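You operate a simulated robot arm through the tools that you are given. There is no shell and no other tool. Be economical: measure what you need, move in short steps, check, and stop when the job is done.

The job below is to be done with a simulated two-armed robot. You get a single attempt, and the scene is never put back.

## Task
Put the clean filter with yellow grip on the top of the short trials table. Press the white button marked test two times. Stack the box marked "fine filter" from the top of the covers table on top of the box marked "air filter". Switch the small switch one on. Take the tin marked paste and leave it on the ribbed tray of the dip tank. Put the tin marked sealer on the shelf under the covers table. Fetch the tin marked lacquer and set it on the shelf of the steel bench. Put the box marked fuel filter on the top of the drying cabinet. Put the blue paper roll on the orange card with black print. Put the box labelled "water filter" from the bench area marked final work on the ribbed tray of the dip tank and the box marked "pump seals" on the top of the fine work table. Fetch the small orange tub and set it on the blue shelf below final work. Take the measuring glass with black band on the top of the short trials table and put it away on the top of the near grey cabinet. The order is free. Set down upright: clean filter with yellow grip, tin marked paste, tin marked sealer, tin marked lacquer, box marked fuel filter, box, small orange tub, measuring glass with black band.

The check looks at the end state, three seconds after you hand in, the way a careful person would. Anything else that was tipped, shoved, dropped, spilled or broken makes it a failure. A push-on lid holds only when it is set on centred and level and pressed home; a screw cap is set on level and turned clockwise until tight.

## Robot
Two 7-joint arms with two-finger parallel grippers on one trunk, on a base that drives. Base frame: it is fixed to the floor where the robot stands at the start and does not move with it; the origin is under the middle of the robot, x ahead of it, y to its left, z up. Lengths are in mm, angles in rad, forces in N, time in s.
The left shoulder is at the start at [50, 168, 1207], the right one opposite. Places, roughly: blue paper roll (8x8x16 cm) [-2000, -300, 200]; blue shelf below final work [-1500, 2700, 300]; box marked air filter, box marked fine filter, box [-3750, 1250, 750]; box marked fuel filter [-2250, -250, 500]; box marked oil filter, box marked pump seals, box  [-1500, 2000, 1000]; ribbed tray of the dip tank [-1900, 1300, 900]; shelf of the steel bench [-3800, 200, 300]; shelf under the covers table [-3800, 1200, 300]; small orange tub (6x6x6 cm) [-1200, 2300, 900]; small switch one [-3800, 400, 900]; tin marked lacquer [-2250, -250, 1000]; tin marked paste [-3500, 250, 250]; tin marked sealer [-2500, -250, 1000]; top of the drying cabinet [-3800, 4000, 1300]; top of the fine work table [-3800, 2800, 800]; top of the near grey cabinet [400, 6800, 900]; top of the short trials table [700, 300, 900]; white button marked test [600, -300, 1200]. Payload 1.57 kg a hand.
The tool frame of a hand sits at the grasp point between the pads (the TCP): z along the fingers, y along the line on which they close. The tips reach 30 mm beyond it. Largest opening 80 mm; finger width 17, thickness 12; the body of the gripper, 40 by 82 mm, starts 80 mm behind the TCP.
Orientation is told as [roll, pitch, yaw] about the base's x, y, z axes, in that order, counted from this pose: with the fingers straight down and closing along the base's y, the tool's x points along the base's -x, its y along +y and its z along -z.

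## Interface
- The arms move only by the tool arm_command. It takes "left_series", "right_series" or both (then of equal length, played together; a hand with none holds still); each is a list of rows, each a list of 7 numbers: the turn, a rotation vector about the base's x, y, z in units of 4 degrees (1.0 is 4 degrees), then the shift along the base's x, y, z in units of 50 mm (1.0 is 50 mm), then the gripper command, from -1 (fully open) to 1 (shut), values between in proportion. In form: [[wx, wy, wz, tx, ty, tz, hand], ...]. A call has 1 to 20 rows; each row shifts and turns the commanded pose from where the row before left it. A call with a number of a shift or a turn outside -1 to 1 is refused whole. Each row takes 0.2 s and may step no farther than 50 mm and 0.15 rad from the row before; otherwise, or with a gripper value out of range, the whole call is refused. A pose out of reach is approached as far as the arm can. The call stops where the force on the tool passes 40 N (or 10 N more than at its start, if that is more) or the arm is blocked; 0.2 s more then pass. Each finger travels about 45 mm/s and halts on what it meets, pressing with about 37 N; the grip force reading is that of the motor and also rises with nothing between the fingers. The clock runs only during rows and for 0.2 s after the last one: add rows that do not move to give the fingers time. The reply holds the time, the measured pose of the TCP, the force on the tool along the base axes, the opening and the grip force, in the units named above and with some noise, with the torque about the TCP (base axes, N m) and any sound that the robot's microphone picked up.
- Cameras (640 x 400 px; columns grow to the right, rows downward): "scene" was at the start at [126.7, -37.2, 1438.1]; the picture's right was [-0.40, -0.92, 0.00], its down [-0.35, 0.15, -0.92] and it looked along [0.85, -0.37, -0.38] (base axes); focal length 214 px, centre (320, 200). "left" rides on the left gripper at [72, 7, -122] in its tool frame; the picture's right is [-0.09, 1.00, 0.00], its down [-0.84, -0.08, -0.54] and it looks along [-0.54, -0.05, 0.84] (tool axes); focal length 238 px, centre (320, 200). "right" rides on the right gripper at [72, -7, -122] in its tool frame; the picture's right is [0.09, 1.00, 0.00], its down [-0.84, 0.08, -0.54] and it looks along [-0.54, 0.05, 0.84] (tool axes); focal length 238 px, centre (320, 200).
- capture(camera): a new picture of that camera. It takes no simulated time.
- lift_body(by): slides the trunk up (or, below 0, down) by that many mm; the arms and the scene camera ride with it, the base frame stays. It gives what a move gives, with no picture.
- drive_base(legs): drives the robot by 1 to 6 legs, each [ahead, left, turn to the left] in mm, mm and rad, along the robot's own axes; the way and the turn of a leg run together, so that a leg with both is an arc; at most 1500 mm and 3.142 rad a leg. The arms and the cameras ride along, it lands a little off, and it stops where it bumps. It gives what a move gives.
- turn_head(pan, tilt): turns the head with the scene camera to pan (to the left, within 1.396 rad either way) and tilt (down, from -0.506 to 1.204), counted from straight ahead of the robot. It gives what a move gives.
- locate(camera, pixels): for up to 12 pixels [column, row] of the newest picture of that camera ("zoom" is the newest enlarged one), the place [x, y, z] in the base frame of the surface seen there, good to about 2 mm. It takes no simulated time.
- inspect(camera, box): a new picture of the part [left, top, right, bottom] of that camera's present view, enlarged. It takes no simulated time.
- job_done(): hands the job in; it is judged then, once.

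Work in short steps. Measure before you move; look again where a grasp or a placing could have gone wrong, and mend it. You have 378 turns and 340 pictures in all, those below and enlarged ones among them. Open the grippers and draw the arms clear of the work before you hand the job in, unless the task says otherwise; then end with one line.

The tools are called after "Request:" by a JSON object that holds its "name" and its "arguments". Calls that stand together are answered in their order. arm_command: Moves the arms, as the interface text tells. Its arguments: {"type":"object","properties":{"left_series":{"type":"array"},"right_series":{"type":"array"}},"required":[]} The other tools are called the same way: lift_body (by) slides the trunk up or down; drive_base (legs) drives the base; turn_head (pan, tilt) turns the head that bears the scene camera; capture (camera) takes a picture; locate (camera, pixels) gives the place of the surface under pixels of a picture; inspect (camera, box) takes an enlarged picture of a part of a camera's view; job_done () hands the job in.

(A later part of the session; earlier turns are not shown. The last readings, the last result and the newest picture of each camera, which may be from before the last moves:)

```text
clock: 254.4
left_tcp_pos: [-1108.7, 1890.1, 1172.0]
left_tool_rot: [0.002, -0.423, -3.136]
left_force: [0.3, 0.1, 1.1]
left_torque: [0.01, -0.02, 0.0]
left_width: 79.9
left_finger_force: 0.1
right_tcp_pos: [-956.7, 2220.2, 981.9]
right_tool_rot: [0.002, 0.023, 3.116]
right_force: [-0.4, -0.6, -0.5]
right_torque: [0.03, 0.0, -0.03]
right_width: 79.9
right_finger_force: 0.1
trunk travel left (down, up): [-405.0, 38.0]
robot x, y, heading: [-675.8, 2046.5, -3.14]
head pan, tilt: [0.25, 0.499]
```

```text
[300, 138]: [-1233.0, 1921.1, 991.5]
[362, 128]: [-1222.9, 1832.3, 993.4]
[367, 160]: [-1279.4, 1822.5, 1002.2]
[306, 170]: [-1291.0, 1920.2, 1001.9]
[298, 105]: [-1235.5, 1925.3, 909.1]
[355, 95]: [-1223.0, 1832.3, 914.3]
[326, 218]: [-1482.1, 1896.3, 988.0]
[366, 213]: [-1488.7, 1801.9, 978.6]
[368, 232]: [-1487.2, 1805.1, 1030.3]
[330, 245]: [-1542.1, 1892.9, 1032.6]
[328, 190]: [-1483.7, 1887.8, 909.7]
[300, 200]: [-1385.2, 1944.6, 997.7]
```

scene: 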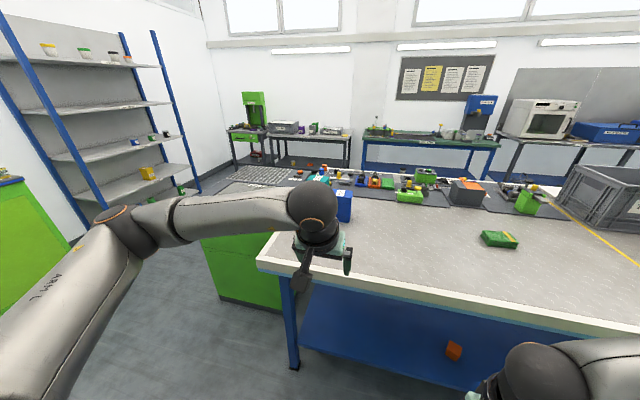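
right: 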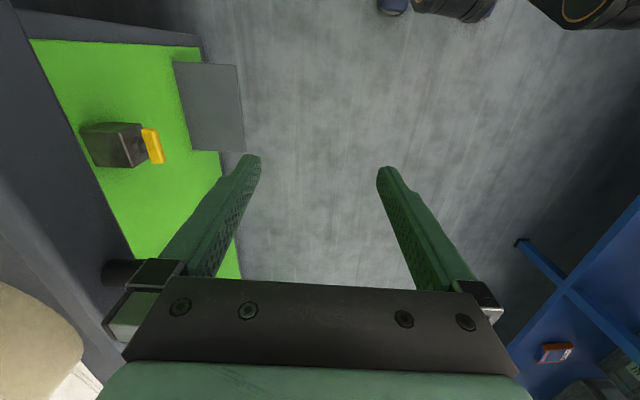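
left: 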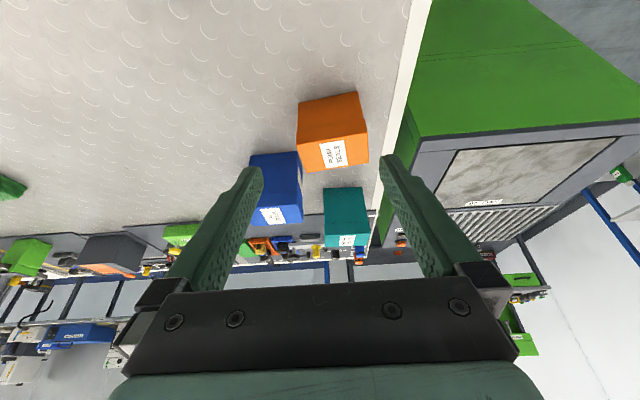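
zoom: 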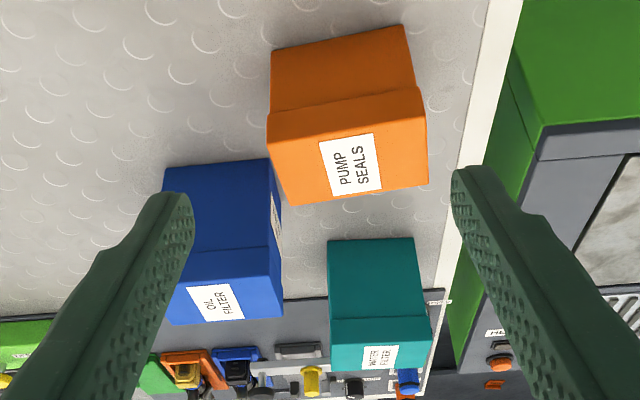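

Teal is WATER FILTER (x -1484..-1545, y 1803–1896); PUMP SEALS is x -1228..-1290, rotated ~0.13. I back off with the arm tucked and view the dip tank side.

Request:
{"name": "arm_command", "arguments": {"left_series": [[0, -1, 0, 0.7, 0, 0, -1], [0, -1, 0, 0.7, 0, 0, -1], [0, -1, 0, 0.7, 0, 0, -1], [0, -1, 0, 0.7, 0, 0, -1], [0, -1, 0, 0, 0, 0, -1], [0, -1, 0, 0, 0, 0, -1]]}}

Request:
{"name": "drive_base", "arguments": {"legs": [[-230, 0, 0], [0, 500, 0]]}}

Request:
{"name": "turn_head", "arguments": {"pan": 0.0, "tilt": 0.55}}

Request:
{"name": "capture", "arguments": {"camera": "scene"}}

```text
clock: 255.8
left_tcp_pos: [-970.1, 1888.9, 1170.9]
left_tool_rot: [0.005, -0.002, -3.134]
left_force: [-0.2, 0.0, 0.4]
left_torque: [0.0, 0.01, -0.01]
left_width: 80.0
left_finger_force: 0.0
right_tcp_pos: [-957.1, 2220.6, 980.7]
right_tool_rot: [0.001, 0.023, 3.116]
right_force: [-0.2, 0.2, -1.0]
right_torque: [-0.01, 0.01, 0.04]
right_width: 80.0
right_finger_force: 0.1
trunk travel left (down, up): [-405.0, 38.0]
robot x, y, heading: [-672.9, 2043.9, -3.139]
head pan, tilt: [0.25, 0.499]
```

```text
clock: 260.1
left_tcp_pos: [-743.2, 1390.3, 1170.7]
left_tool_rot: [0.005, -0.004, 3.141]
left_force: [-0.2, -0.3, 1.2]
left_torque: [0.0, -0.02, 0.01]
left_width: 80.1
left_finger_force: 0.1
right_tcp_pos: [-724.8, 1722.7, 981.1]
right_tool_rot: [0.001, 0.022, 3.111]
right_force: [-0.2, -0.5, -1.0]
right_torque: [-0.01, 0.03, 0.04]
right_width: 80.0
right_finger_force: 0.0
trunk travel left (down, up): [-405.0, 38.0]
robot x, y, heading: [-447.3, 1545.7, 3.137]
head pan, tilt: [0.25, 0.499]
```

```text
clock: 260.8
left_tcp_pos: [-741.8, 1391.2, 1171.4]
left_tool_rot: [0.005, -0.002, 3.139]
left_force: [0.9, 0.2, -0.2]
left_torque: [-0.02, 0.0, 0.02]
left_width: 79.9
left_finger_force: 0.1
right_tcp_pos: [-724.4, 1722.2, 981.3]
right_tool_rot: [0.001, 0.023, 3.11]
right_force: [0.7, 0.3, 0.3]
right_torque: [0.0, 0.01, -0.01]
right_width: 80.1
right_finger_force: 0.1
trunk travel left (down, up): [-405.0, 38.0]
robot x, y, heading: [-449.9, 1546.9, 3.134]
head pan, tilt: [0.0, 0.55]
```

```text
228 pictures are left
```

scene: 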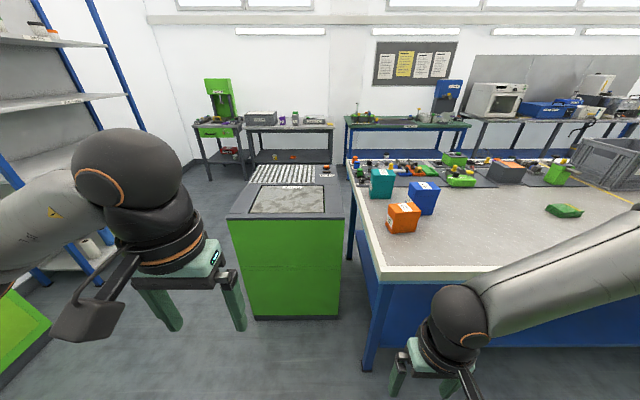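

The dip tank with its ribbed tray stands at the bench end. I measure its edges, tray and bench corner.

Request:
{"name": "locate", "arguments": {"camera": "scene", "pixels": [[285, 172], [255, 180], [315, 180], [262, 167], [320, 166], [230, 220], [345, 220], [355, 165], [375, 275], [350, 240], [290, 200], [327, 170]]}}

Request:
{"name": "inspect", "arguments": {"camera": "scene", "box": [220, 140, 460, 300]}}

```text
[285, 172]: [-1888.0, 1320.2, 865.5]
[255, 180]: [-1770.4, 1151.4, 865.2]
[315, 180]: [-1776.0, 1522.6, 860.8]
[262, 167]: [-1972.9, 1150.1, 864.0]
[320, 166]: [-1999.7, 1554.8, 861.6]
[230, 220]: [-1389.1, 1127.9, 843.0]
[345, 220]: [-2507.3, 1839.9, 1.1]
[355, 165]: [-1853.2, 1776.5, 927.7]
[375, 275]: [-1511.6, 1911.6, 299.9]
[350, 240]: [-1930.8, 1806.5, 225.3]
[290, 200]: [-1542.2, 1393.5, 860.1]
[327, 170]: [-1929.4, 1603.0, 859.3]
```

```text
2.50 times, centred on (340, 220) of scene
```

zoom: 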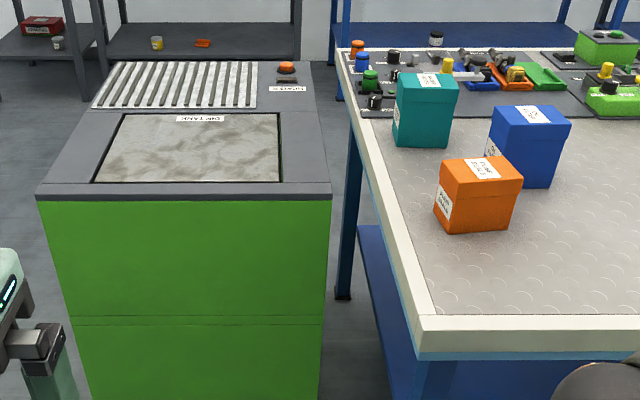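

Dip tank front x≈-1389, tray x -1770..-2000, y 1150–1540, z 865. Boxes must be gripped across x (60 mm), so I'll come from the tank side pointing +y. First raise the right hand, then drive in front of the tank and turn to heading 2.3.

Request:
{"name": "arm_command", "arguments": {"right_series": [[0, 0, 0, 0, 0, 0.8, -1], [0, 0, 0, 0, 0, 0.8, -1], [0, 0, 0, 0, 0, 0.8, -1], [0, 0, 0, 0, 0, 0.8, -1]]}}

Request:
{"name": "drive_base", "arguments": {"legs": [[400, 147, 0], [0, 0, -0.84], [137, 153, 0]]}}

Request:
{"name": "capture", "arguments": {"camera": "scene"}}

```text
clock: 261.8
left_tcp_pos: [-741.9, 1390.4, 1171.4]
left_tool_rot: [0.005, -0.004, 3.14]
left_force: [0.6, 0.6, -0.8]
left_torque: [0.04, 0.01, 0.0]
left_width: 79.8
left_finger_force: 0.1
right_tcp_pos: [-725.4, 1724.0, 1142.7]
right_tool_rot: [0.002, 0.024, 3.11]
right_force: [0.4, 0.1, 0.5]
right_torque: [-0.02, 0.01, 0.01]
right_width: 79.9
right_finger_force: 0.0
trunk travel left (down, up): [-405.0, 38.0]
robot x, y, heading: [-444.8, 1543.7, 3.135]
head pan, tilt: [0.0, 0.55]
```

```text
clock: 267.9
left_tcp_pos: [-1371.5, 1508.3, 1170.8]
left_tool_rot: [0.003, -0.004, 2.319]
left_force: [-0.8, -0.6, -0.6]
left_torque: [0.0, -0.03, 0.03]
left_width: 80.0
left_finger_force: 0.1
right_tcp_pos: [-1116.0, 1722.5, 1141.6]
right_tool_rot: [0.001, 0.023, 2.289]
right_force: [0.4, 0.1, -0.2]
right_torque: [-0.02, 0.0, -0.01]
right_width: 79.9
right_finger_force: 0.0
trunk travel left (down, up): [-405.0, 38.0]
robot x, y, heading: [-1056.5, 1395.8, 2.315]
head pan, tilt: [0.0, 0.55]
```

```text
226 pictures are left
```

scene: 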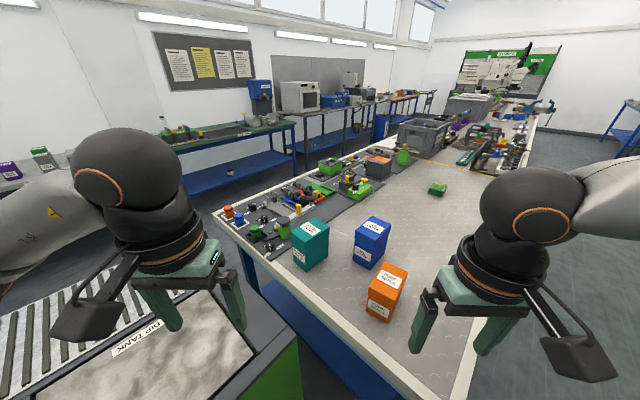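

Excellent vantage. I zoom on the boxes to see lid seams and measure, then lower the trunk 150 mm.

Request:
{"name": "inspect", "arguments": {"camera": "scene", "box": [270, 190, 430, 330]}}

Request:
{"name": "locate", "arguments": {"camera": "scene", "pixels": [[295, 262], [325, 255], [293, 235], [330, 232], [308, 225], [368, 305], [392, 312], [403, 275], [382, 268], [307, 268], [390, 318]]}}

Request:
{"name": "lift_body", "arguments": {"by": -150}}

```text
2.86 times, centred on (350, 260) of scene
```

zoom: 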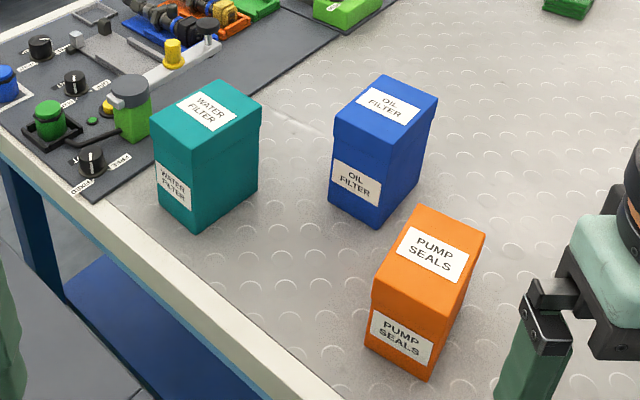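

```text
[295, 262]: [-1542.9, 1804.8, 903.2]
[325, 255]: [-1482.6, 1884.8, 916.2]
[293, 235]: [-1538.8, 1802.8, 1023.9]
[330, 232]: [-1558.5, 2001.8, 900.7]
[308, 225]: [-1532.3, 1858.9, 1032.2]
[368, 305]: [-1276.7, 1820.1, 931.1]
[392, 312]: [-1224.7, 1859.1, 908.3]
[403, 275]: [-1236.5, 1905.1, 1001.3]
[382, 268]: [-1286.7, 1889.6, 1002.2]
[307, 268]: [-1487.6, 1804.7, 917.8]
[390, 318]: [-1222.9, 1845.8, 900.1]
```

```text
clock: 269.6
left_tcp_pos: [-1370.6, 1506.7, 1021.4]
left_tool_rot: [0.004, -0.003, 2.319]
left_force: [-0.1, 0.7, -0.4]
left_torque: [-0.01, 0.0, 0.03]
left_width: 80.2
left_finger_force: 0.1
right_tcp_pos: [-1115.4, 1722.0, 991.7]
right_tool_rot: [0.002, 0.023, 2.288]
right_force: [-0.2, -0.2, 0.8]
right_torque: [-0.01, 0.02, 0.01]
right_width: 79.9
right_finger_force: 0.1
trunk travel left (down, up): [-255.0, 188.0]
robot x, y, heading: [-1058.6, 1401.4, 2.315]
head pan, tilt: [0.0, 0.55]
```

I check the clearance of the green/grey fixture west of the teal box.

Request:
{"name": "locate", "arguments": {"camera": "scene", "pixels": [[283, 225], [287, 232], [285, 242], [270, 248], [272, 258], [290, 217]]}}

Request:
{"name": "arm_command", "arguments": {"left_series": [[0, 0, -1, -0.1, 0.1, 0, -1], [0, 0, -1, -0.1, 0.1, 0, -1], [0, 0, -1, -0.1, 0.1, 0, -1], [0, 0, -1, -0.1, 0.1, 0, -1], [0, 0, -1, -0.1, 0.1, 0, -1], [0, 0, -1, -0.1, 0.1, 0, -1], [0, 0, -1, -0.1, 0.1, 0, -1], [0, 0, -1, -0.1, 0.1, 0, -1], [0, 0, -1, -0.1, 0.1, 0, -1], [0, 0, -1, -0.1, 0.1, 0, -1], [0, 0, -0.7, -0.1, 0.1, 0, -1]]}}

```text
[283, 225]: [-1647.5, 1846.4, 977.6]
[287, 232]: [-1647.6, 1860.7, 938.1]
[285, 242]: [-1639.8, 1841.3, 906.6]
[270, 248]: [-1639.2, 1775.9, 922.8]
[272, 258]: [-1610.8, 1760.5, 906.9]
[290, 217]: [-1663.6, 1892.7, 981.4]
```

```text
clock: 272.0
left_tcp_pos: [-1426.1, 1562.0, 1021.0]
left_tool_rot: [0.004, -0.004, 1.57]
left_force: [0.7, -0.3, -0.8]
left_torque: [-0.03, 0.0, -0.01]
left_width: 80.0
left_finger_force: 0.0
right_tcp_pos: [-1115.2, 1722.1, 992.4]
right_tool_rot: [0.0, 0.022, 2.289]
right_force: [0.8, 0.3, -0.7]
right_torque: [-0.03, 0.01, 0.0]
right_width: 80.0
right_finger_force: 0.1
trunk travel left (down, up): [-255.0, 188.0]
robot x, y, heading: [-1059.8, 1392.7, 2.313]
head pan, tilt: [0.0, 0.55]
```

Fixtures are at x≈-1640, clear. Now tilt 64° to point +y while moving to a stand-off south of the teal box.

Request:
{"name": "arm_command", "arguments": {"left_series": [[1, 0, 0, -0.11, 0.2, -0.08, -1], [1, 0, 0, -0.11, 0.2, -0.08, -1], [1, 0, 0, -0.11, 0.2, -0.08, -1], [1, 0, 0, -0.11, 0.2, -0.08, -1], [1, 0, 0, -0.11, 0.2, -0.08, -1], [1, 0, 0, -0.11, 0.2, -0.08, -1], [1, 0, 0, -0.11, 0.2, -0.08, -1], [1, 0, 0, -0.11, 0.2, -0.08, -1], [1, 0, 0, -0.11, 0.2, -0.08, -1], [1, 0, 0, -0.11, 0.2, -0.08, -1], [1, 0, 0, -0.11, 0.2, -0.08, -1], [1, 0, 0, -0.11, 0.2, -0.08, -1], [1, 0, 0, -0.11, 0.2, -0.08, -1], [1, 0, 0, -0.11, 0.2, -0.08, -1], [1, 0, 0, -0.11, 0.2, -0.08, -1], [1, 0, 0, -0.11, 0.2, -0.08, -1]]}}

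Request:
{"name": "capture", "arguments": {"camera": "left"}}

Request:
{"name": "capture", "arguments": {"camera": "scene"}}

```text
clock: 275.4
left_tcp_pos: [-1513.8, 1723.1, 956.9]
left_tool_rot: [0.003, -1.122, 1.57]
left_force: [0.1, -1.2, -1.0]
left_torque: [0.02, 0.0, 0.0]
left_width: 79.8
left_finger_force: 0.1
right_tcp_pos: [-1116.0, 1721.7, 992.3]
right_tool_rot: [0.0, 0.022, 2.287]
right_force: [-0.2, 0.0, 1.1]
right_torque: [0.01, 0.02, 0.0]
right_width: 79.7
right_finger_force: 0.0
trunk travel left (down, up): [-255.0, 188.0]
robot x, y, heading: [-1056.3, 1391.5, 2.313]
head pan, tilt: [0.0, 0.55]
```

```text
224 pictures are left
```

left: 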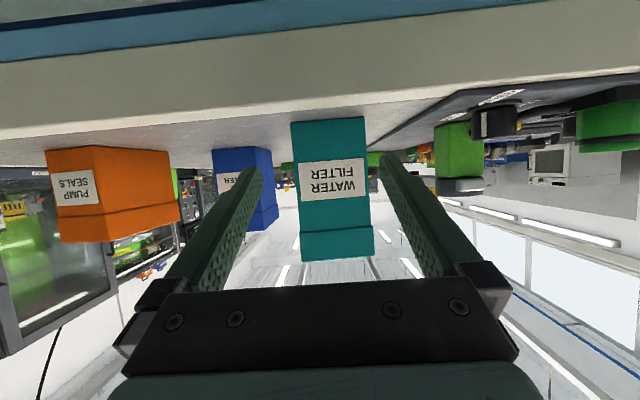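

```text
223 pictures are left
```

scene: 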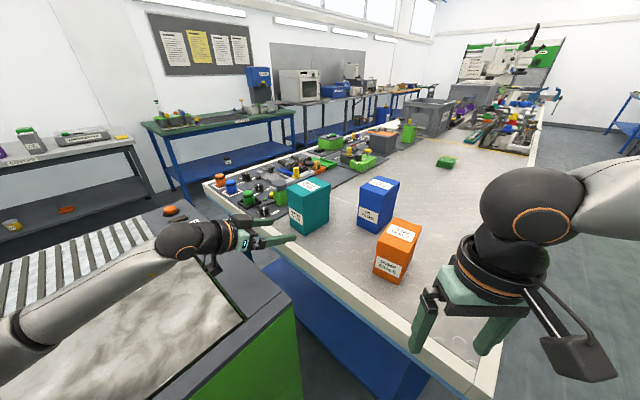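

The box is at (331,185), slightly right of the midline. I measure its face edges.

Request:
{"name": "locate", "arguments": {"camera": "left", "pixels": [[296, 140], [362, 140], [300, 215], [371, 215], [330, 135], [330, 215], [305, 250], [370, 250]]}}

```text
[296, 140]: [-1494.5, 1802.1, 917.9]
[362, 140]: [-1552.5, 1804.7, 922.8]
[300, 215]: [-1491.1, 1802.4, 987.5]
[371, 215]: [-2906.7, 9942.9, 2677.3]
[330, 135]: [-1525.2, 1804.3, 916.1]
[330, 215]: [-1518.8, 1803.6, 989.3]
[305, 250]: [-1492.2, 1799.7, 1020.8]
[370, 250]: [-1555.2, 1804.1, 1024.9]
```

Box spans x -1492..-1552 (centre -1522). I shift 8 mm, move in along +y, and close.

Request:
{"name": "arm_command", "arguments": {"left_series": [[0, 0, 0, -0.165, 0.2, -0.25, -1], [0, 0, 0, 0, 0.6, 0, -1], [0, 0, 0, 0, 0.6, 0, -1], [0, 0, 0, 0, 0.6, 0, -1], [0, 0, 0, 0, 0.44, 0, -1], [0, 0, 0, 0, 0, 0, -1], [0, 0, 0, 0, 0, 0, 1], [0, 0, 0, 0, 0, 0, 1], [0, 0, 0, 0, 0, 0, 1], [0, 0, 0, 0, 0, 0, 1]]}}

Request:
{"name": "capture", "arguments": {"camera": "left"}}

```text
clock: 277.6
left_tcp_pos: [-1523.9, 1844.6, 943.0]
left_tool_rot: [0.004, -1.123, 1.573]
left_force: [0.7, 3.3, 2.7]
left_torque: [0.12, -0.23, 0.11]
left_width: 67.6
left_finger_force: 37.0
right_tcp_pos: [-1116.4, 1721.5, 992.0]
right_tool_rot: [0.003, 0.021, 2.288]
right_force: [-0.4, 0.6, 0.3]
right_torque: [0.04, 0.04, 0.03]
right_width: 80.2
right_finger_force: 0.1
trunk travel left (down, up): [-255.0, 188.0]
robot x, y, heading: [-1060.5, 1396.9, 2.313]
head pan, tilt: [0.0, 0.55]
```

```text
222 pictures are left
```

left: 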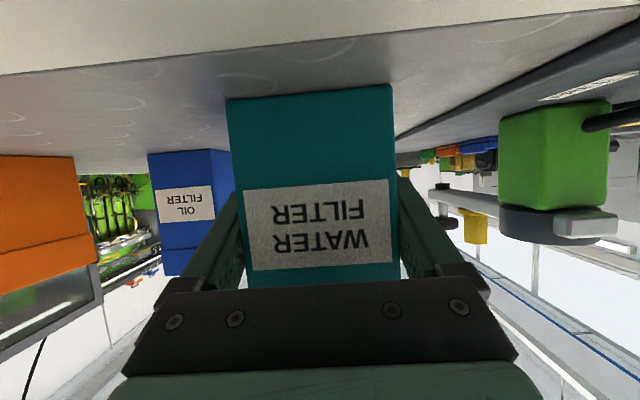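

Gripped at 67.6 mm. I lift slowly.

Request:
{"name": "arm_command", "arguments": {"left_series": [[0, 0, 0, 0, 0, 0.1, 1], [0, 0, 0, 0, 0, 0.2, 1], [0, 0, 0, 0, 0, 0.3, 1], [0, 0, 0, 0, 0, 0.4, 1], [0, 0, 0, 0, 0, 0.4, 1], [0, 0, 0, 0, 0, 0, 1]]}}

Request:
{"name": "capture", "arguments": {"camera": "left"}}

Request:
{"name": "capture", "arguments": {"camera": "scene"}}

```text
clock: 279.0
left_tcp_pos: [-1522.4, 1844.3, 1014.1]
left_tool_rot: [0.001, -1.122, 1.573]
left_force: [0.4, -0.1, -3.2]
left_torque: [0.01, 0.0, 0.0]
left_width: 67.8
left_finger_force: 37.1
right_tcp_pos: [-1115.4, 1722.2, 992.1]
right_tool_rot: [0.002, 0.024, 2.289]
right_force: [-0.1, 0.4, -0.2]
right_torque: [0.01, -0.02, 0.0]
right_width: 80.1
right_finger_force: 0.0
trunk travel left (down, up): [-255.0, 188.0]
robot x, y, heading: [-1057.5, 1394.9, 2.312]
head pan, tilt: [0.0, 0.55]
```

```text
221 pictures are left
```

left: 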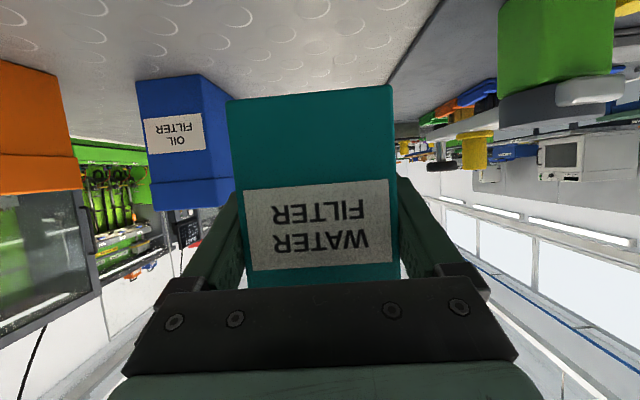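

```text
220 pictures are left
```

scene: 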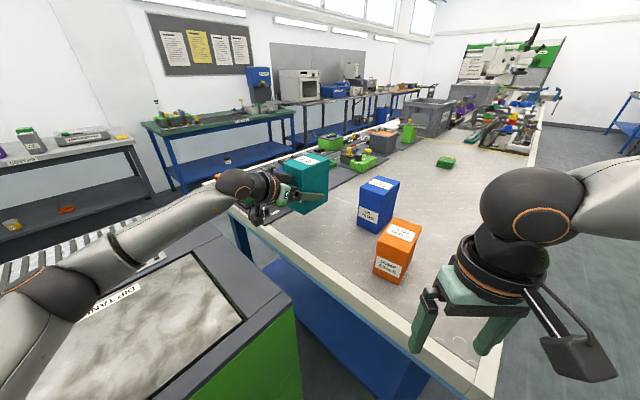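

Held firmly. I draw the hand back over the tank by 180 mm, then drive back to the aisle.

Request:
{"name": "arm_command", "arguments": {"left_series": [[0, 0, 0, 0, -0.9, 0.2, 1], [0, 0, 0, 0, -0.9, 0.2, 1], [0, 0, 0, 0, -0.9, 0.2, 1], [0, 0, 0, 0, -0.9, 0.2, 1]]}}

Request:
{"name": "drive_base", "arguments": {"legs": [[-372, -405, 0]]}}

Request:
{"name": "capture", "arguments": {"camera": "scene"}}

```text
clock: 280.0
left_tcp_pos: [-1521.3, 1662.9, 1053.9]
left_tool_rot: [0.002, -1.12, 1.571]
left_force: [0.1, -1.0, -2.8]
left_torque: [-0.05, -0.02, 0.03]
left_width: 67.6
left_finger_force: 37.1
right_tcp_pos: [-1115.9, 1722.1, 992.0]
right_tool_rot: [0.003, 0.022, 2.29]
right_force: [-0.1, 0.2, 0.3]
right_torque: [-0.02, 0.0, 0.0]
right_width: 80.1
right_finger_force: 0.1
trunk travel left (down, up): [-255.0, 188.0]
robot x, y, heading: [-1060.4, 1398.7, 2.315]
head pan, tilt: [0.0, 0.55]
```

```text
clock: 283.2
left_tcp_pos: [-968.0, 1659.6, 1054.0]
left_tool_rot: [0.005, -1.121, 1.573]
left_force: [-0.7, -0.8, -2.6]
left_torque: [-0.01, -0.02, -0.02]
left_width: 67.8
left_finger_force: 37.1
right_tcp_pos: [-561.3, 1717.8, 992.1]
right_tool_rot: [0.002, 0.022, 2.288]
right_force: [0.4, 0.4, -0.9]
right_torque: [0.02, 0.01, -0.04]
right_width: 80.2
right_finger_force: 0.0
trunk travel left (down, up): [-255.0, 188.0]
robot x, y, heading: [-507.7, 1391.3, 2.313]
head pan, tilt: [0.0, 0.55]
```

```text
219 pictures are left
```

scene: 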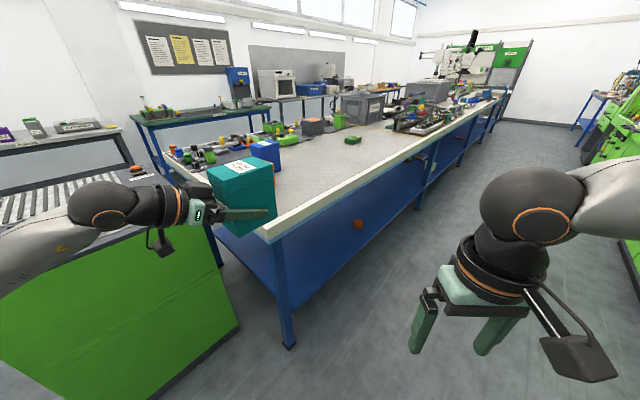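

I turn to face +y, back down to y≈720, and look at the way west.

Request:
{"name": "drive_base", "arguments": {"legs": [[0, 0, -0.743], [-670, 0, 0]]}}

Request:
{"name": "turn_head", "arguments": {"pan": 1.35, "tilt": 0.5}}

Request:
{"name": "capture", "arguments": {"camera": "scene"}}

```text
clock: 288.9
left_tcp_pos: [-664.0, 1227.0, 1053.7]
left_tool_rot: [0.002, -1.122, 0.842]
left_force: [0.1, -0.6, -2.8]
left_torque: [0.0, 0.01, 0.03]
left_width: 67.8
left_finger_force: 36.8
right_tcp_pos: [-323.0, 999.3, 993.0]
right_tool_rot: [0.002, 0.021, 1.557]
right_force: [-0.3, 0.1, -0.1]
right_torque: [-0.04, 0.01, -0.01]
right_width: 80.0
right_finger_force: 0.1
trunk travel left (down, up): [-255.0, 188.0]
robot x, y, heading: [-500.2, 716.2, 1.584]
head pan, tilt: [0.0, 0.55]
```

```text
clock: 290.4
left_tcp_pos: [-664.3, 1226.0, 1053.3]
left_tool_rot: [0.0, -1.12, 0.843]
left_force: [-0.6, -0.1, -2.7]
left_torque: [0.01, -0.01, -0.02]
left_width: 68.0
left_finger_force: 37.3
right_tcp_pos: [-323.4, 999.7, 991.7]
right_tool_rot: [0.001, 0.023, 1.559]
right_force: [0.2, 0.6, -0.6]
right_torque: [-0.02, 0.04, 0.01]
right_width: 80.0
right_finger_force: 0.0
trunk travel left (down, up): [-255.0, 188.0]
robot x, y, heading: [-496.9, 716.8, 1.582]
head pan, tilt: [1.349, 0.499]
```

```text
218 pictures are left
```

scene: 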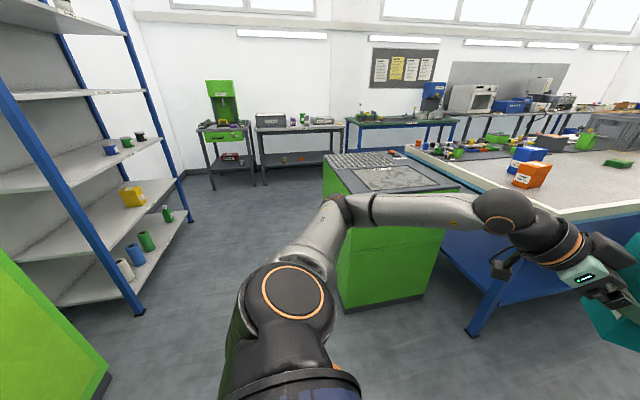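

The way west is free. I zoom on the rack to identify tins, the fuel filter box and rolls, and measure edges.

Request:
{"name": "inspect", "arguments": {"camera": "scene", "box": [0, 100, 220, 320]}}

Request:
{"name": "locate", "arguments": {"camera": "scene", "pixels": [[100, 370], [140, 315], [190, 215], [110, 150], [127, 142], [140, 136], [132, 195], [137, 252], [146, 240], [124, 268], [168, 212], [340, 300]]}}

```text
1.82 times, centred on (110, 210) of scene
```

zoom: 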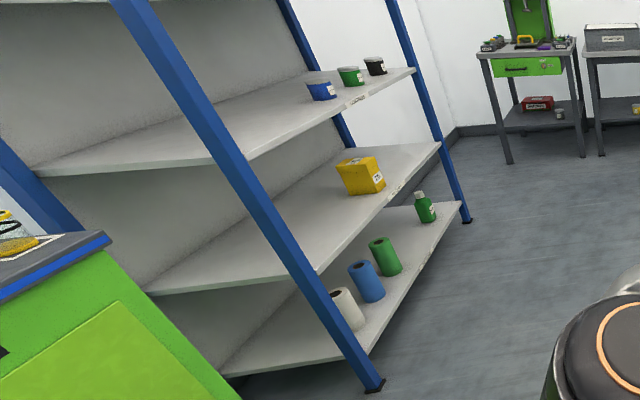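

```text
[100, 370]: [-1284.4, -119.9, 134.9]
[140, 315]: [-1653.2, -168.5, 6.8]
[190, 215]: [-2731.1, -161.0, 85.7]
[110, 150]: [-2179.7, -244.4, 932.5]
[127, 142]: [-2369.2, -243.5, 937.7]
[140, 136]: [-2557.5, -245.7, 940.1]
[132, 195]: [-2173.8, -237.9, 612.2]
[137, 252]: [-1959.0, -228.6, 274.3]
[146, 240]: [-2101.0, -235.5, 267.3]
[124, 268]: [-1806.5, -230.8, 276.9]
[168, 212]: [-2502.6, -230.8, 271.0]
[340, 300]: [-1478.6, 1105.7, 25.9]
```

Path clear (rack front y≈-160). I strafe left 1.28 m to x≈-1780.

Request:
{"name": "drive_base", "arguments": {"legs": [[0, 1280, -0.012]]}}

Request:
{"name": "turn_head", "arguments": {"pan": 0.15, "tilt": 0.6}}

Request:
{"name": "capture", "arguments": {"camera": "scene"}}

```text
clock: 296.8
left_tcp_pos: [-1927.3, 1215.9, 1054.0]
left_tool_rot: [0.002, -1.122, 0.84]
left_force: [-0.2, -0.4, -2.7]
left_torque: [-0.02, 0.01, 0.0]
left_width: 67.8
left_finger_force: 36.5
right_tcp_pos: [-1586.5, 985.5, 992.7]
right_tool_rot: [0.002, 0.024, 1.554]
right_force: [-0.3, -0.9, 0.7]
right_torque: [-0.03, 0.0, 0.01]
right_width: 80.2
right_finger_force: 0.0
trunk travel left (down, up): [-255.0, 188.0]
robot x, y, heading: [-1761.0, 700.8, 1.581]
head pan, tilt: [1.349, 0.499]
```

```text
clock: 298.1
left_tcp_pos: [-1926.3, 1214.4, 1052.4]
left_tool_rot: [0.003, -1.121, 0.84]
left_force: [-0.4, 0.2, -2.5]
left_torque: [-0.02, 0.01, -0.02]
left_width: 67.8
left_finger_force: 37.1
right_tcp_pos: [-1585.8, 985.4, 992.7]
right_tool_rot: [0.001, 0.023, 1.555]
right_force: [0.0, 0.3, -0.6]
right_torque: [0.0, 0.01, -0.01]
right_width: 79.8
right_finger_force: 0.1
trunk travel left (down, up): [-255.0, 188.0]
robot x, y, heading: [-1764.0, 704.4, 1.58]
head pan, tilt: [0.15, 0.6]
```

```text
216 pictures are left
```

scene: 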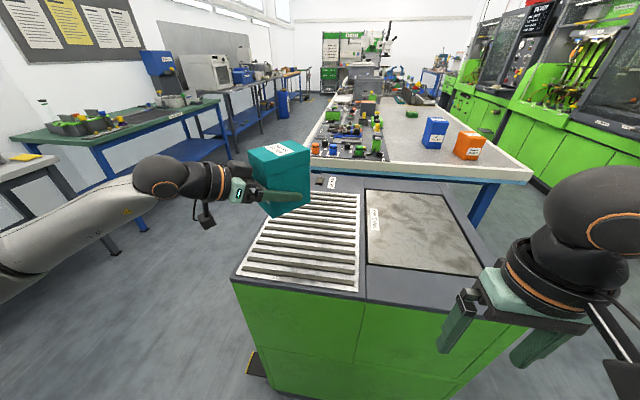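

The box hovers over the tray. I measure the tray corners and rotate the hand to point +y.

Request:
{"name": "locate", "arguments": {"camera": "scene", "pixels": [[240, 272], [355, 288], [360, 200], [300, 197], [300, 245], [300, 251], [330, 240], [290, 260]]}}

Request:
{"name": "arm_command", "arguments": {"left_series": [[0, 0, 1, 0, 0.05, 0, 1], [0, 0, 1, 0, 0.05, 0, 1], [0, 0, 1, 0, 0.05, 0, 1], [0, 0, 1, 0, 0.05, 0, 1], [0, 0, 1, 0, 0.05, 0, 1], [0, 0, 1, 0, 0.05, 0, 1], [0, 0, 1, 0, 0.05, 0, 1], [0, 0, 1, 0, 0.05, 0, 1], [0, 0, 1, 0, 0.05, 0, 1], [0, 0, 1, 0, 0.05, 0, 1], [0, 0, 0.4, 0, 0.05, 0, 1]]}}

Request:
{"name": "capture", "arguments": {"camera": "scene"}}

```text
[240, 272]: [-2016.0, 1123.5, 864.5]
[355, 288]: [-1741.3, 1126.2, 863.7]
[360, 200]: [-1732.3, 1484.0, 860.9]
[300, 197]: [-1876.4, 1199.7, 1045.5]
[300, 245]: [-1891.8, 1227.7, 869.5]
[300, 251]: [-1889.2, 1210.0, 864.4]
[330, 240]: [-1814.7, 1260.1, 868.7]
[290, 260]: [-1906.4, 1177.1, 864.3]
```

```text
clock: 300.6
left_tcp_pos: [-1925.0, 1242.6, 1054.9]
left_tool_rot: [0.003, -1.121, 1.568]
left_force: [-0.2, 0.0, -1.9]
left_torque: [-0.01, 0.01, 0.01]
left_width: 67.7
left_finger_force: 37.4
right_tcp_pos: [-1586.6, 984.9, 993.4]
right_tool_rot: [0.001, 0.023, 1.555]
right_force: [-0.4, 0.0, 0.0]
right_torque: [-0.03, 0.0, 0.05]
right_width: 80.1
right_finger_force: 0.1
trunk travel left (down, up): [-255.0, 188.0]
robot x, y, heading: [-1760.8, 704.1, 1.576]
head pan, tilt: [0.15, 0.6]
```

```text
215 pictures are left
```

scene: 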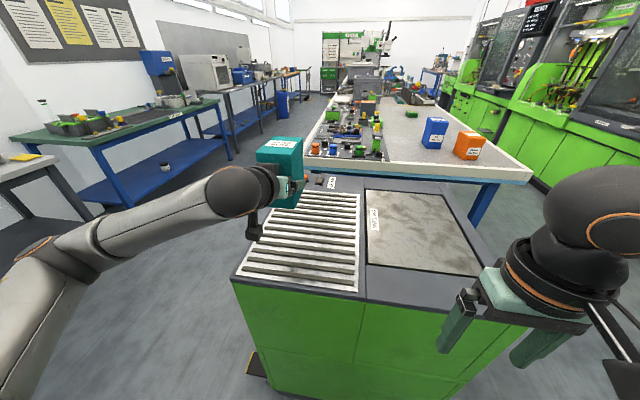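

Tray: x -2016..-1741, y 1123–1484, rib tops ≈869. I place the box at about [-1935,1290]: lower to just above.

Request:
{"name": "arm_command", "arguments": {"left_series": [[0, 0, 0, -0.2, 0.5, -0.4, 1], [0, 0, 0, 0, 0.45, -0.6, 1], [0, 0, 0, 0, 0, -0.8, 1], [0, 0, 0, 0, 0, -0.7, 1], [0, 0, 0, 0, 0, -0.15, 1], [0, 0, 0, 0, 0, -0.06, 1], [0, 0, 0, 0, 0, -0.04, 1], [0, 0, 0, 0, 0, 0, 1]]}}

```text
clock: 302.4
left_tcp_pos: [-1936.6, 1289.9, 913.9]
left_tool_rot: [0.001, -1.12, 1.566]
left_force: [0.4, -1.1, -3.1]
left_torque: [0.0, -0.02, -0.01]
left_width: 67.7
left_finger_force: 37.2
right_tcp_pos: [-1586.6, 985.8, 992.7]
right_tool_rot: [0.001, 0.022, 1.552]
right_force: [0.1, 0.1, -0.1]
right_torque: [0.0, -0.04, 0.0]
right_width: 80.0
right_finger_force: 0.1
trunk travel left (down, up): [-255.0, 188.0]
robot x, y, heading: [-1764.7, 703.5, 1.582]
head pan, tilt: [0.15, 0.6]
```

Request:
{"name": "arm_command", "arguments": {"left_series": [[0, 0, 0, 0, 0, -0.03, 1], [0, 0, 0, 0, 0, -0.03, 1], [0, 0, 0, 0, 0, -0.02, 1], [0, 0, 0, 0, 0, 0, 1]]}}

```text
clock: 303.4
left_tcp_pos: [-1936.0, 1289.2, 913.6]
left_tool_rot: [0.002, -1.122, 1.565]
left_force: [0.0, 0.1, -2.7]
left_torque: [-0.02, 0.0, -0.01]
left_width: 67.4
left_finger_force: 36.7
right_tcp_pos: [-1586.0, 984.9, 991.2]
right_tool_rot: [0.002, 0.023, 1.552]
right_force: [-0.7, -0.8, -0.9]
right_torque: [-0.01, -0.04, -0.01]
right_width: 79.8
right_finger_force: 0.0
trunk travel left (down, up): [-255.0, 188.0]
robot x, y, heading: [-1763.1, 704.9, 1.583]
head pan, tilt: [0.15, 0.6]
```

No contact yet; continue in small steps.

Request:
{"name": "arm_command", "arguments": {"left_series": [[0, 0, 0, 0, 0, -0.03, 1], [0, 0, 0, 0, 0, -0.03, 1], [0, 0, 0, 0, 0, -0.03, 1], [0, 0, 0, 0, 0, 0, 1]]}}

Request:
{"name": "inspect", "arguments": {"camera": "scene", "box": [220, 140, 400, 300]}}

```text
clock: 304.4
left_tcp_pos: [-1936.0, 1289.8, 910.5]
left_tool_rot: [0.003, -1.128, 1.566]
left_force: [-3.4, -0.2, 12.8]
left_torque: [-0.68, -0.05, -0.12]
left_width: 67.8
left_finger_force: 37.5
right_tcp_pos: [-1586.4, 984.3, 993.0]
right_tool_rot: [0.003, 0.022, 1.553]
right_force: [-0.1, -0.3, 0.1]
right_torque: [0.02, -0.02, -0.04]
right_width: 80.1
right_finger_force: 0.0
trunk travel left (down, up): [-255.0, 188.0]
robot x, y, heading: [-1761.9, 705.8, 1.58]
head pan, tilt: [0.15, 0.6]
```

```text
2.50 times, centred on (310, 220) of scene
```

zoom: 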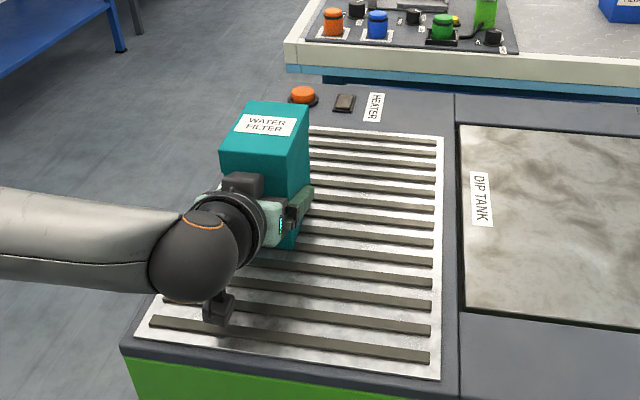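

Contact. I release and withdraw straight back along -y.

Request:
{"name": "arm_command", "arguments": {"left_series": [[0, 0, 0, 0, 0, 0.02, 0], [0, 0, 0, 0, 0, 0, -1], [0, 0, 0, 0, 0, 0, -1], [0, 0, 0, 0, -0.5, 0.1, -1], [0, 0, 0, 0, -0.7, 0.2, -1], [0, 0, 0, 0, -0.7, 0.3, -1], [0, 0, 0, 0, -0.7, 0.3, -1], [0, 0, 0, 0, -0.7, 0.3, -1]]}}

Request:
{"name": "inspect", "arguments": {"camera": "scene", "box": [200, 120, 400, 300]}}

```text
clock: 306.1
left_tcp_pos: [-1928.2, 1147.3, 966.0]
left_tool_rot: [0.006, -1.118, 1.561]
left_force: [0.2, 0.3, 0.2]
left_torque: [-0.02, -0.03, 0.01]
left_width: 80.1
left_finger_force: 0.2
left hand out of reach, approached as far as the arm can: row 8
right_tcp_pos: [-1585.9, 985.8, 992.8]
right_tool_rot: [0.002, 0.022, 1.554]
right_force: [0.1, 0.0, 0.0]
right_torque: [-0.03, 0.03, -0.02]
right_width: 80.2
right_finger_force: 0.2
trunk travel left (down, up): [-255.0, 188.0]
robot x, y, heading: [-1764.6, 703.4, 1.576]
head pan, tilt: [0.15, 0.6]
```

```text
2.22 times, centred on (300, 210) of scene
```

zoom: 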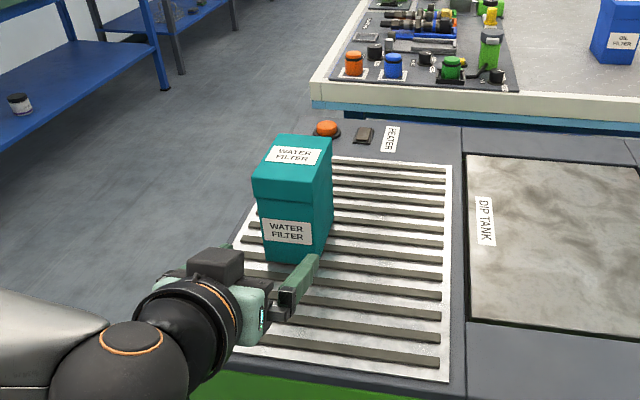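

Water filter stands on the tray. Next the rack: I back off, turn around to face -y and look at the tins.

Request:
{"name": "drive_base", "arguments": {"legs": [[-170, 0, 0], [0, 0, -3.141], [0, -500, 0]]}}

Request:
{"name": "turn_head", "arguments": {"pan": 0, "tilt": 0.5}}

Request:
{"name": "capture", "arguments": {"camera": "scene"}}

```text
clock: 317.5
left_tcp_pos: [-2093.9, 79.2, 967.4]
left_tool_rot: [0.004, -1.12, -1.558]
left_force: [-0.2, -0.2, 0.1]
left_torque: [0.01, -0.02, 0.02]
left_width: 80.1
left_finger_force: 0.1
right_tcp_pos: [-2440.8, 234.4, 991.5]
right_tool_rot: [0.0, 0.022, -1.566]
right_force: [0.0, -1.5, -0.3]
right_torque: [-0.03, 0.0, 0.03]
right_width: 80.1
right_finger_force: 0.0
trunk travel left (down, up): [-255.0, 188.0]
robot x, y, heading: [-2270.9, 521.5, -1.538]
head pan, tilt: [0.15, 0.6]
```

```text
clock: 318.2
left_tcp_pos: [-2094.9, 78.9, 966.8]
left_tool_rot: [0.002, -1.121, -1.557]
left_force: [-0.4, 0.3, 0.3]
left_torque: [0.0, 0.01, -0.02]
left_width: 80.2
left_finger_force: 0.0
right_tcp_pos: [-2440.1, 234.9, 992.8]
right_tool_rot: [0.001, 0.024, -1.567]
right_force: [-0.1, 0.2, 0.1]
right_torque: [-0.04, 0.01, -0.01]
right_width: 80.0
right_finger_force: 0.2
trunk travel left (down, up): [-255.0, 188.0]
robot x, y, heading: [-2275.8, 520.9, -1.54]
head pan, tilt: [0.0, 0.499]
```

```text
212 pictures are left
```

scene: 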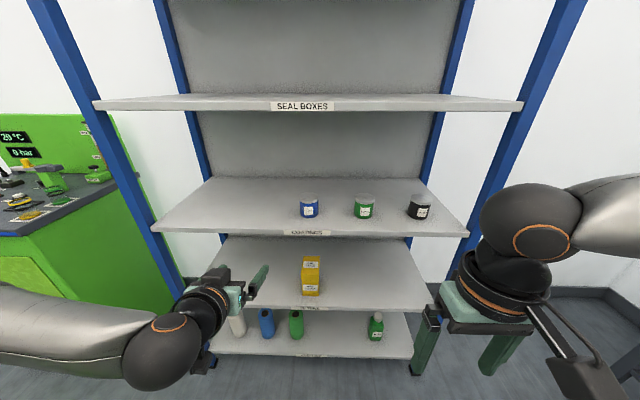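

Request:
{"name": "inspect", "arguments": {"camera": "scene", "box": [220, 180, 450, 370]}}

Request:
{"name": "locate", "arguments": {"camera": "scene", "pixels": [[309, 210], [364, 208], [419, 208], [309, 198], [364, 197], [300, 211], [318, 211], [311, 280], [266, 325], [309, 232], [300, 107], [296, 325]]}}

```text
2.11 times, centred on (335, 275) of scene
```

zoom: 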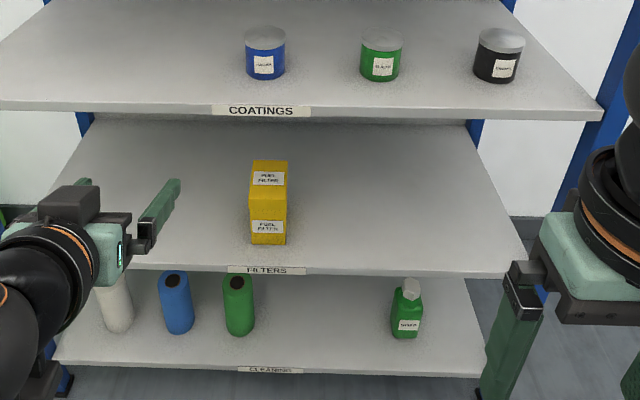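

```text
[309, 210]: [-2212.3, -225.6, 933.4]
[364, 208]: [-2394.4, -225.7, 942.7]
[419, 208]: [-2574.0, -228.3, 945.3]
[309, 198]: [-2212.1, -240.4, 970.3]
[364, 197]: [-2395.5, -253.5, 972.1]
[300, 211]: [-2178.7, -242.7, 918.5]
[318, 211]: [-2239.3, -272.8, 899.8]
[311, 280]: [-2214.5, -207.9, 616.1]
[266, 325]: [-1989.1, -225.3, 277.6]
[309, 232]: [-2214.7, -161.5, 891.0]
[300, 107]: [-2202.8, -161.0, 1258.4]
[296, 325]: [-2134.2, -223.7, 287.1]
```

I zoom closer to read the tin labels.

Request:
{"name": "inspect", "arguments": {"camera": "scene", "box": [290, 185, 440, 240]}}

```text
4.27 times, centred on (365, 212) of scene
```

zoom: 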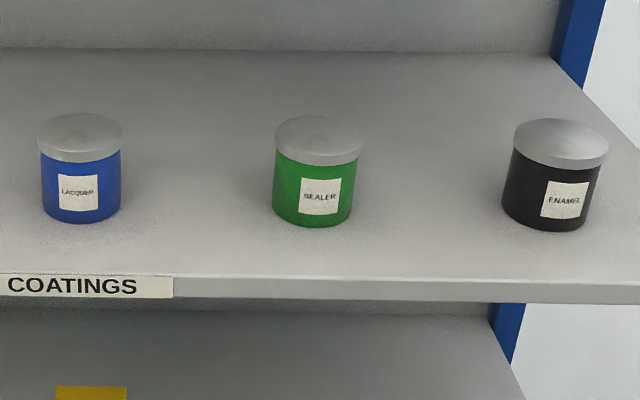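

Blue is LACQUER, green is SEALER. I align the left hand with the lacquer tin (centre ≈[-2212,-258], body z 900–957) at a stand-off.

Request:
{"name": "drive_base", "arguments": {"legs": [[210, -124, -0.03]]}}

Request:
{"name": "arm_command", "arguments": {"left_series": [[-1, 0, 0, 0, 0, -0.25, -1], [-1, 0, 0, 0, 0, -0.25, -1], [-1, 0, 0, 0, 0, -0.25, -1], [0, 0, 0, 0, 0, 0, -1]]}}

Request:
{"name": "capture", "arguments": {"camera": "left"}}

```text
clock: 320.0
left_tcp_pos: [-2227.9, -140.4, 967.0]
left_tool_rot: [0.003, -1.121, -1.586]
left_force: [0.4, 0.7, 0.3]
left_torque: [0.0, -0.01, 0.01]
left_width: 80.1
left_finger_force: 0.1
right_tcp_pos: [-2569.0, 26.9, 992.0]
right_tool_rot: [0.002, 0.024, -1.597]
right_force: [0.6, -0.8, -0.6]
right_torque: [0.03, -0.01, 0.03]
right_width: 80.2
right_finger_force: 0.0
trunk travel left (down, up): [-255.0, 188.0]
robot x, y, heading: [-2387.7, 304.2, -1.574]
head pan, tilt: [0.0, 0.499]
```

```text
clock: 321.0
left_tcp_pos: [-2256.9, -130.3, 936.5]
left_tool_rot: [-0.054, -1.216, -1.556]
left_force: [-0.9, 0.7, 0.0]
left_torque: [0.02, 0.01, -0.03]
left_width: 79.7
left_finger_force: 0.0
left hand out of reach, approached as far as the arm can: row 1, 2, 3
right_tcp_pos: [-2567.9, 26.5, 992.8]
right_tool_rot: [0.002, 0.022, -1.599]
right_force: [0.4, 0.2, 0.0]
right_torque: [0.01, 0.0, 0.02]
right_width: 79.9
right_finger_force: 0.1
trunk travel left (down, up): [-255.0, 188.0]
robot x, y, heading: [-2388.4, 305.7, -1.57]
head pan, tilt: [0.0, 0.499]
```

```text
209 pictures are left
```

left: 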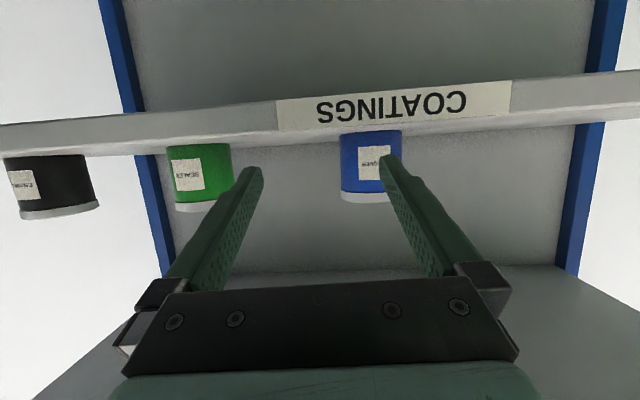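

Steeper tilt is out of reach in this pose. I lower the trunk 100 mm while raising the hand, and shift to x≈-2212.

Request:
{"name": "arm_command", "arguments": {"left_series": [[0, 0, 0, 0.3, 0, 0.6, -1], [0, 0, 0, 0.3, 0, 0.6, -1], [0, 0, 0, 0.3, 0, 0.7, -1]]}}

Request:
{"name": "lift_body", "arguments": {"by": -100}}

Request:
{"name": "capture", "arguments": {"camera": "left"}}

```text
clock: 321.8
left_tcp_pos: [-2220.6, -154.7, 1025.9]
left_tool_rot: [-0.049, -1.242, -1.559]
left_force: [-0.4, 0.3, 0.7]
left_torque: [0.03, -0.02, 0.03]
left_width: 80.2
left_finger_force: 0.1
left hand out of reach, approached as far as the arm can: row 1, 2, 3
right_tcp_pos: [-2567.6, 27.0, 992.2]
right_tool_rot: [-0.001, 0.022, -1.595]
right_force: [-0.9, 0.9, 0.9]
right_torque: [-0.01, 0.01, 0.03]
right_width: 80.2
right_finger_force: 0.1
trunk travel left (down, up): [-255.0, 188.0]
robot x, y, heading: [-2390.3, 311.4, -1.574]
head pan, tilt: [0.0, 0.499]
```

```text
clock: 323.1
left_tcp_pos: [-2221.8, -154.4, 926.8]
left_tool_rot: [-0.05, -1.245, -1.559]
left_force: [0.3, 0.2, -1.3]
left_torque: [-0.01, -0.01, -0.04]
left_width: 80.0
left_finger_force: 0.0
right_tcp_pos: [-2567.4, 26.2, 891.5]
right_tool_rot: [0.001, 0.023, -1.596]
right_force: [-0.7, 0.0, 0.8]
right_torque: [0.0, 0.02, -0.01]
right_width: 80.1
right_finger_force: 0.1
trunk travel left (down, up): [-155.0, 288.0]
robot x, y, heading: [-2391.1, 310.8, -1.568]
head pan, tilt: [0.0, 0.499]
```

```text
208 pictures are left
```

left: 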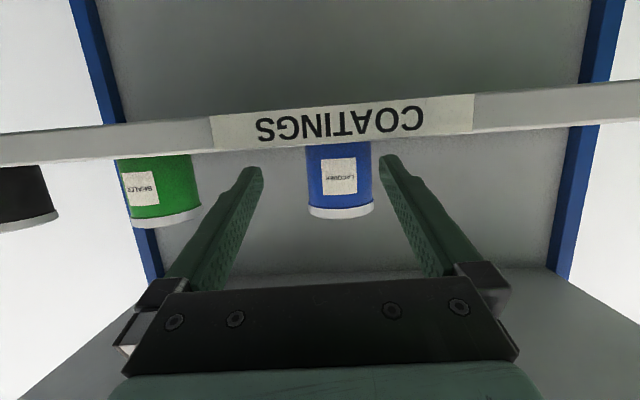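

Tilt is now ≈71°. I measure the tin in this view.

Request:
{"name": "locate", "arguments": {"camera": "left", "pixels": [[310, 175], [368, 175], [339, 150], [339, 195], [339, 212], [313, 212], [371, 205]]}}

```text
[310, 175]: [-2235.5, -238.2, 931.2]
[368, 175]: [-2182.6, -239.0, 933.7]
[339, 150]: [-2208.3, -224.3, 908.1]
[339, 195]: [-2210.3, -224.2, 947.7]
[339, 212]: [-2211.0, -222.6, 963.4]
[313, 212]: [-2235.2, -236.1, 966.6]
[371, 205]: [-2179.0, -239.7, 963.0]
```

Tin centre ≈[-2209,-255]. I advance and close on the body.

Request:
{"name": "arm_command", "arguments": {"left_series": [[0, 0, 0, 0.26, -0.3, 0, -1], [0, 0, 0, 0, -0.6, 0, -1], [0, 0, 0, 0, -0.6, 0, -1], [0, 0, 0, 0, -0.48, 0, -1], [0, 0, 0, 0, 0, 0, -1]]}}

Request:
{"name": "capture", "arguments": {"camera": "left"}}

```text
clock: 324.3
left_tcp_pos: [-2209.2, -255.0, 927.5]
left_tool_rot: [-0.051, -1.242, -1.558]
left_force: [-0.4, -0.4, 0.5]
left_torque: [0.0, -0.02, 0.03]
left_width: 80.2
left_finger_force: 0.0
right_tcp_pos: [-2568.8, 25.1, 892.9]
right_tool_rot: [0.002, 0.024, -1.597]
right_force: [0.0, -0.3, -0.1]
right_torque: [-0.01, 0.0, 0.01]
right_width: 80.0
right_finger_force: 0.0
trunk travel left (down, up): [-155.0, 288.0]
robot x, y, heading: [-2387.8, 305.4, -1.571]
head pan, tilt: [0.0, 0.499]
```

```text
207 pictures are left
```

left: 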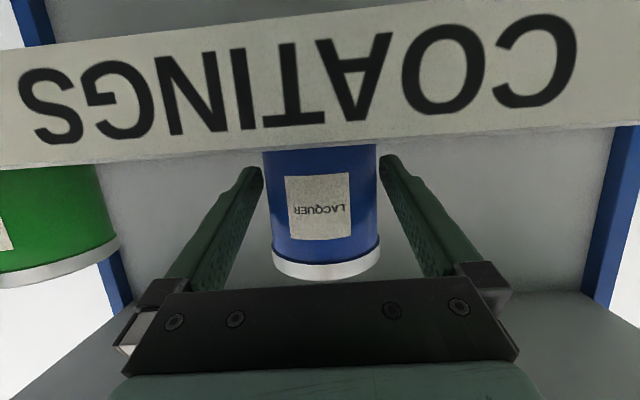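

Well placed around the body. I close and lift slightly.

Request:
{"name": "arm_command", "arguments": {"left_series": [[0, 0, 0, 0, 0, 0, 1], [0, 0, 0, 0, 0, 0, 1], [0, 0, 0, 0, 0, 0, 1], [0, 0, 0, 0, 0, 0, 1], [0, 0, 0, 0, 0, 0.1, 1], [0, 0, 0, 0, 0, 0.3, 1], [0, 0, 0, 0, 0, 0.4, 1], [0, 0, 0, 0, 0, 0, 1]]}}

Request:
{"name": "capture", "arguments": {"camera": "left"}}

```text
clock: 326.1
left_tcp_pos: [-2208.2, -254.9, 967.8]
left_tool_rot: [-0.051, -1.243, -1.557]
left_force: [0.0, 0.7, -1.7]
left_torque: [-0.02, 0.03, 0.01]
left_width: 65.5
left_finger_force: 36.3
right_tcp_pos: [-2568.2, 25.7, 892.4]
right_tool_rot: [0.001, 0.023, -1.599]
right_force: [-0.1, -0.2, 0.6]
right_torque: [0.01, -0.01, -0.01]
right_width: 80.1
right_finger_force: 0.1
trunk travel left (down, up): [-155.0, 288.0]
robot x, y, heading: [-2392.1, 303.1, -1.567]
head pan, tilt: [0.0, 0.499]
```

```text
206 pictures are left
```

left: 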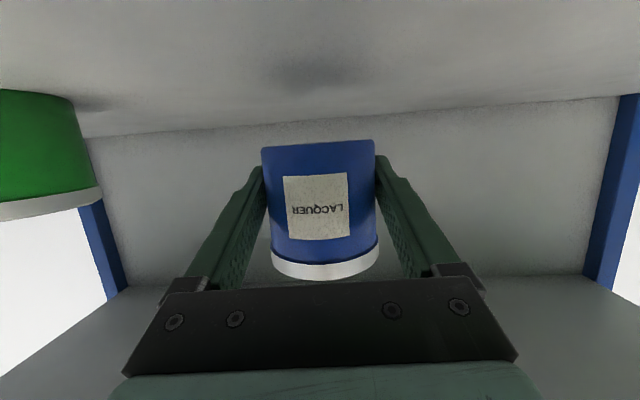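

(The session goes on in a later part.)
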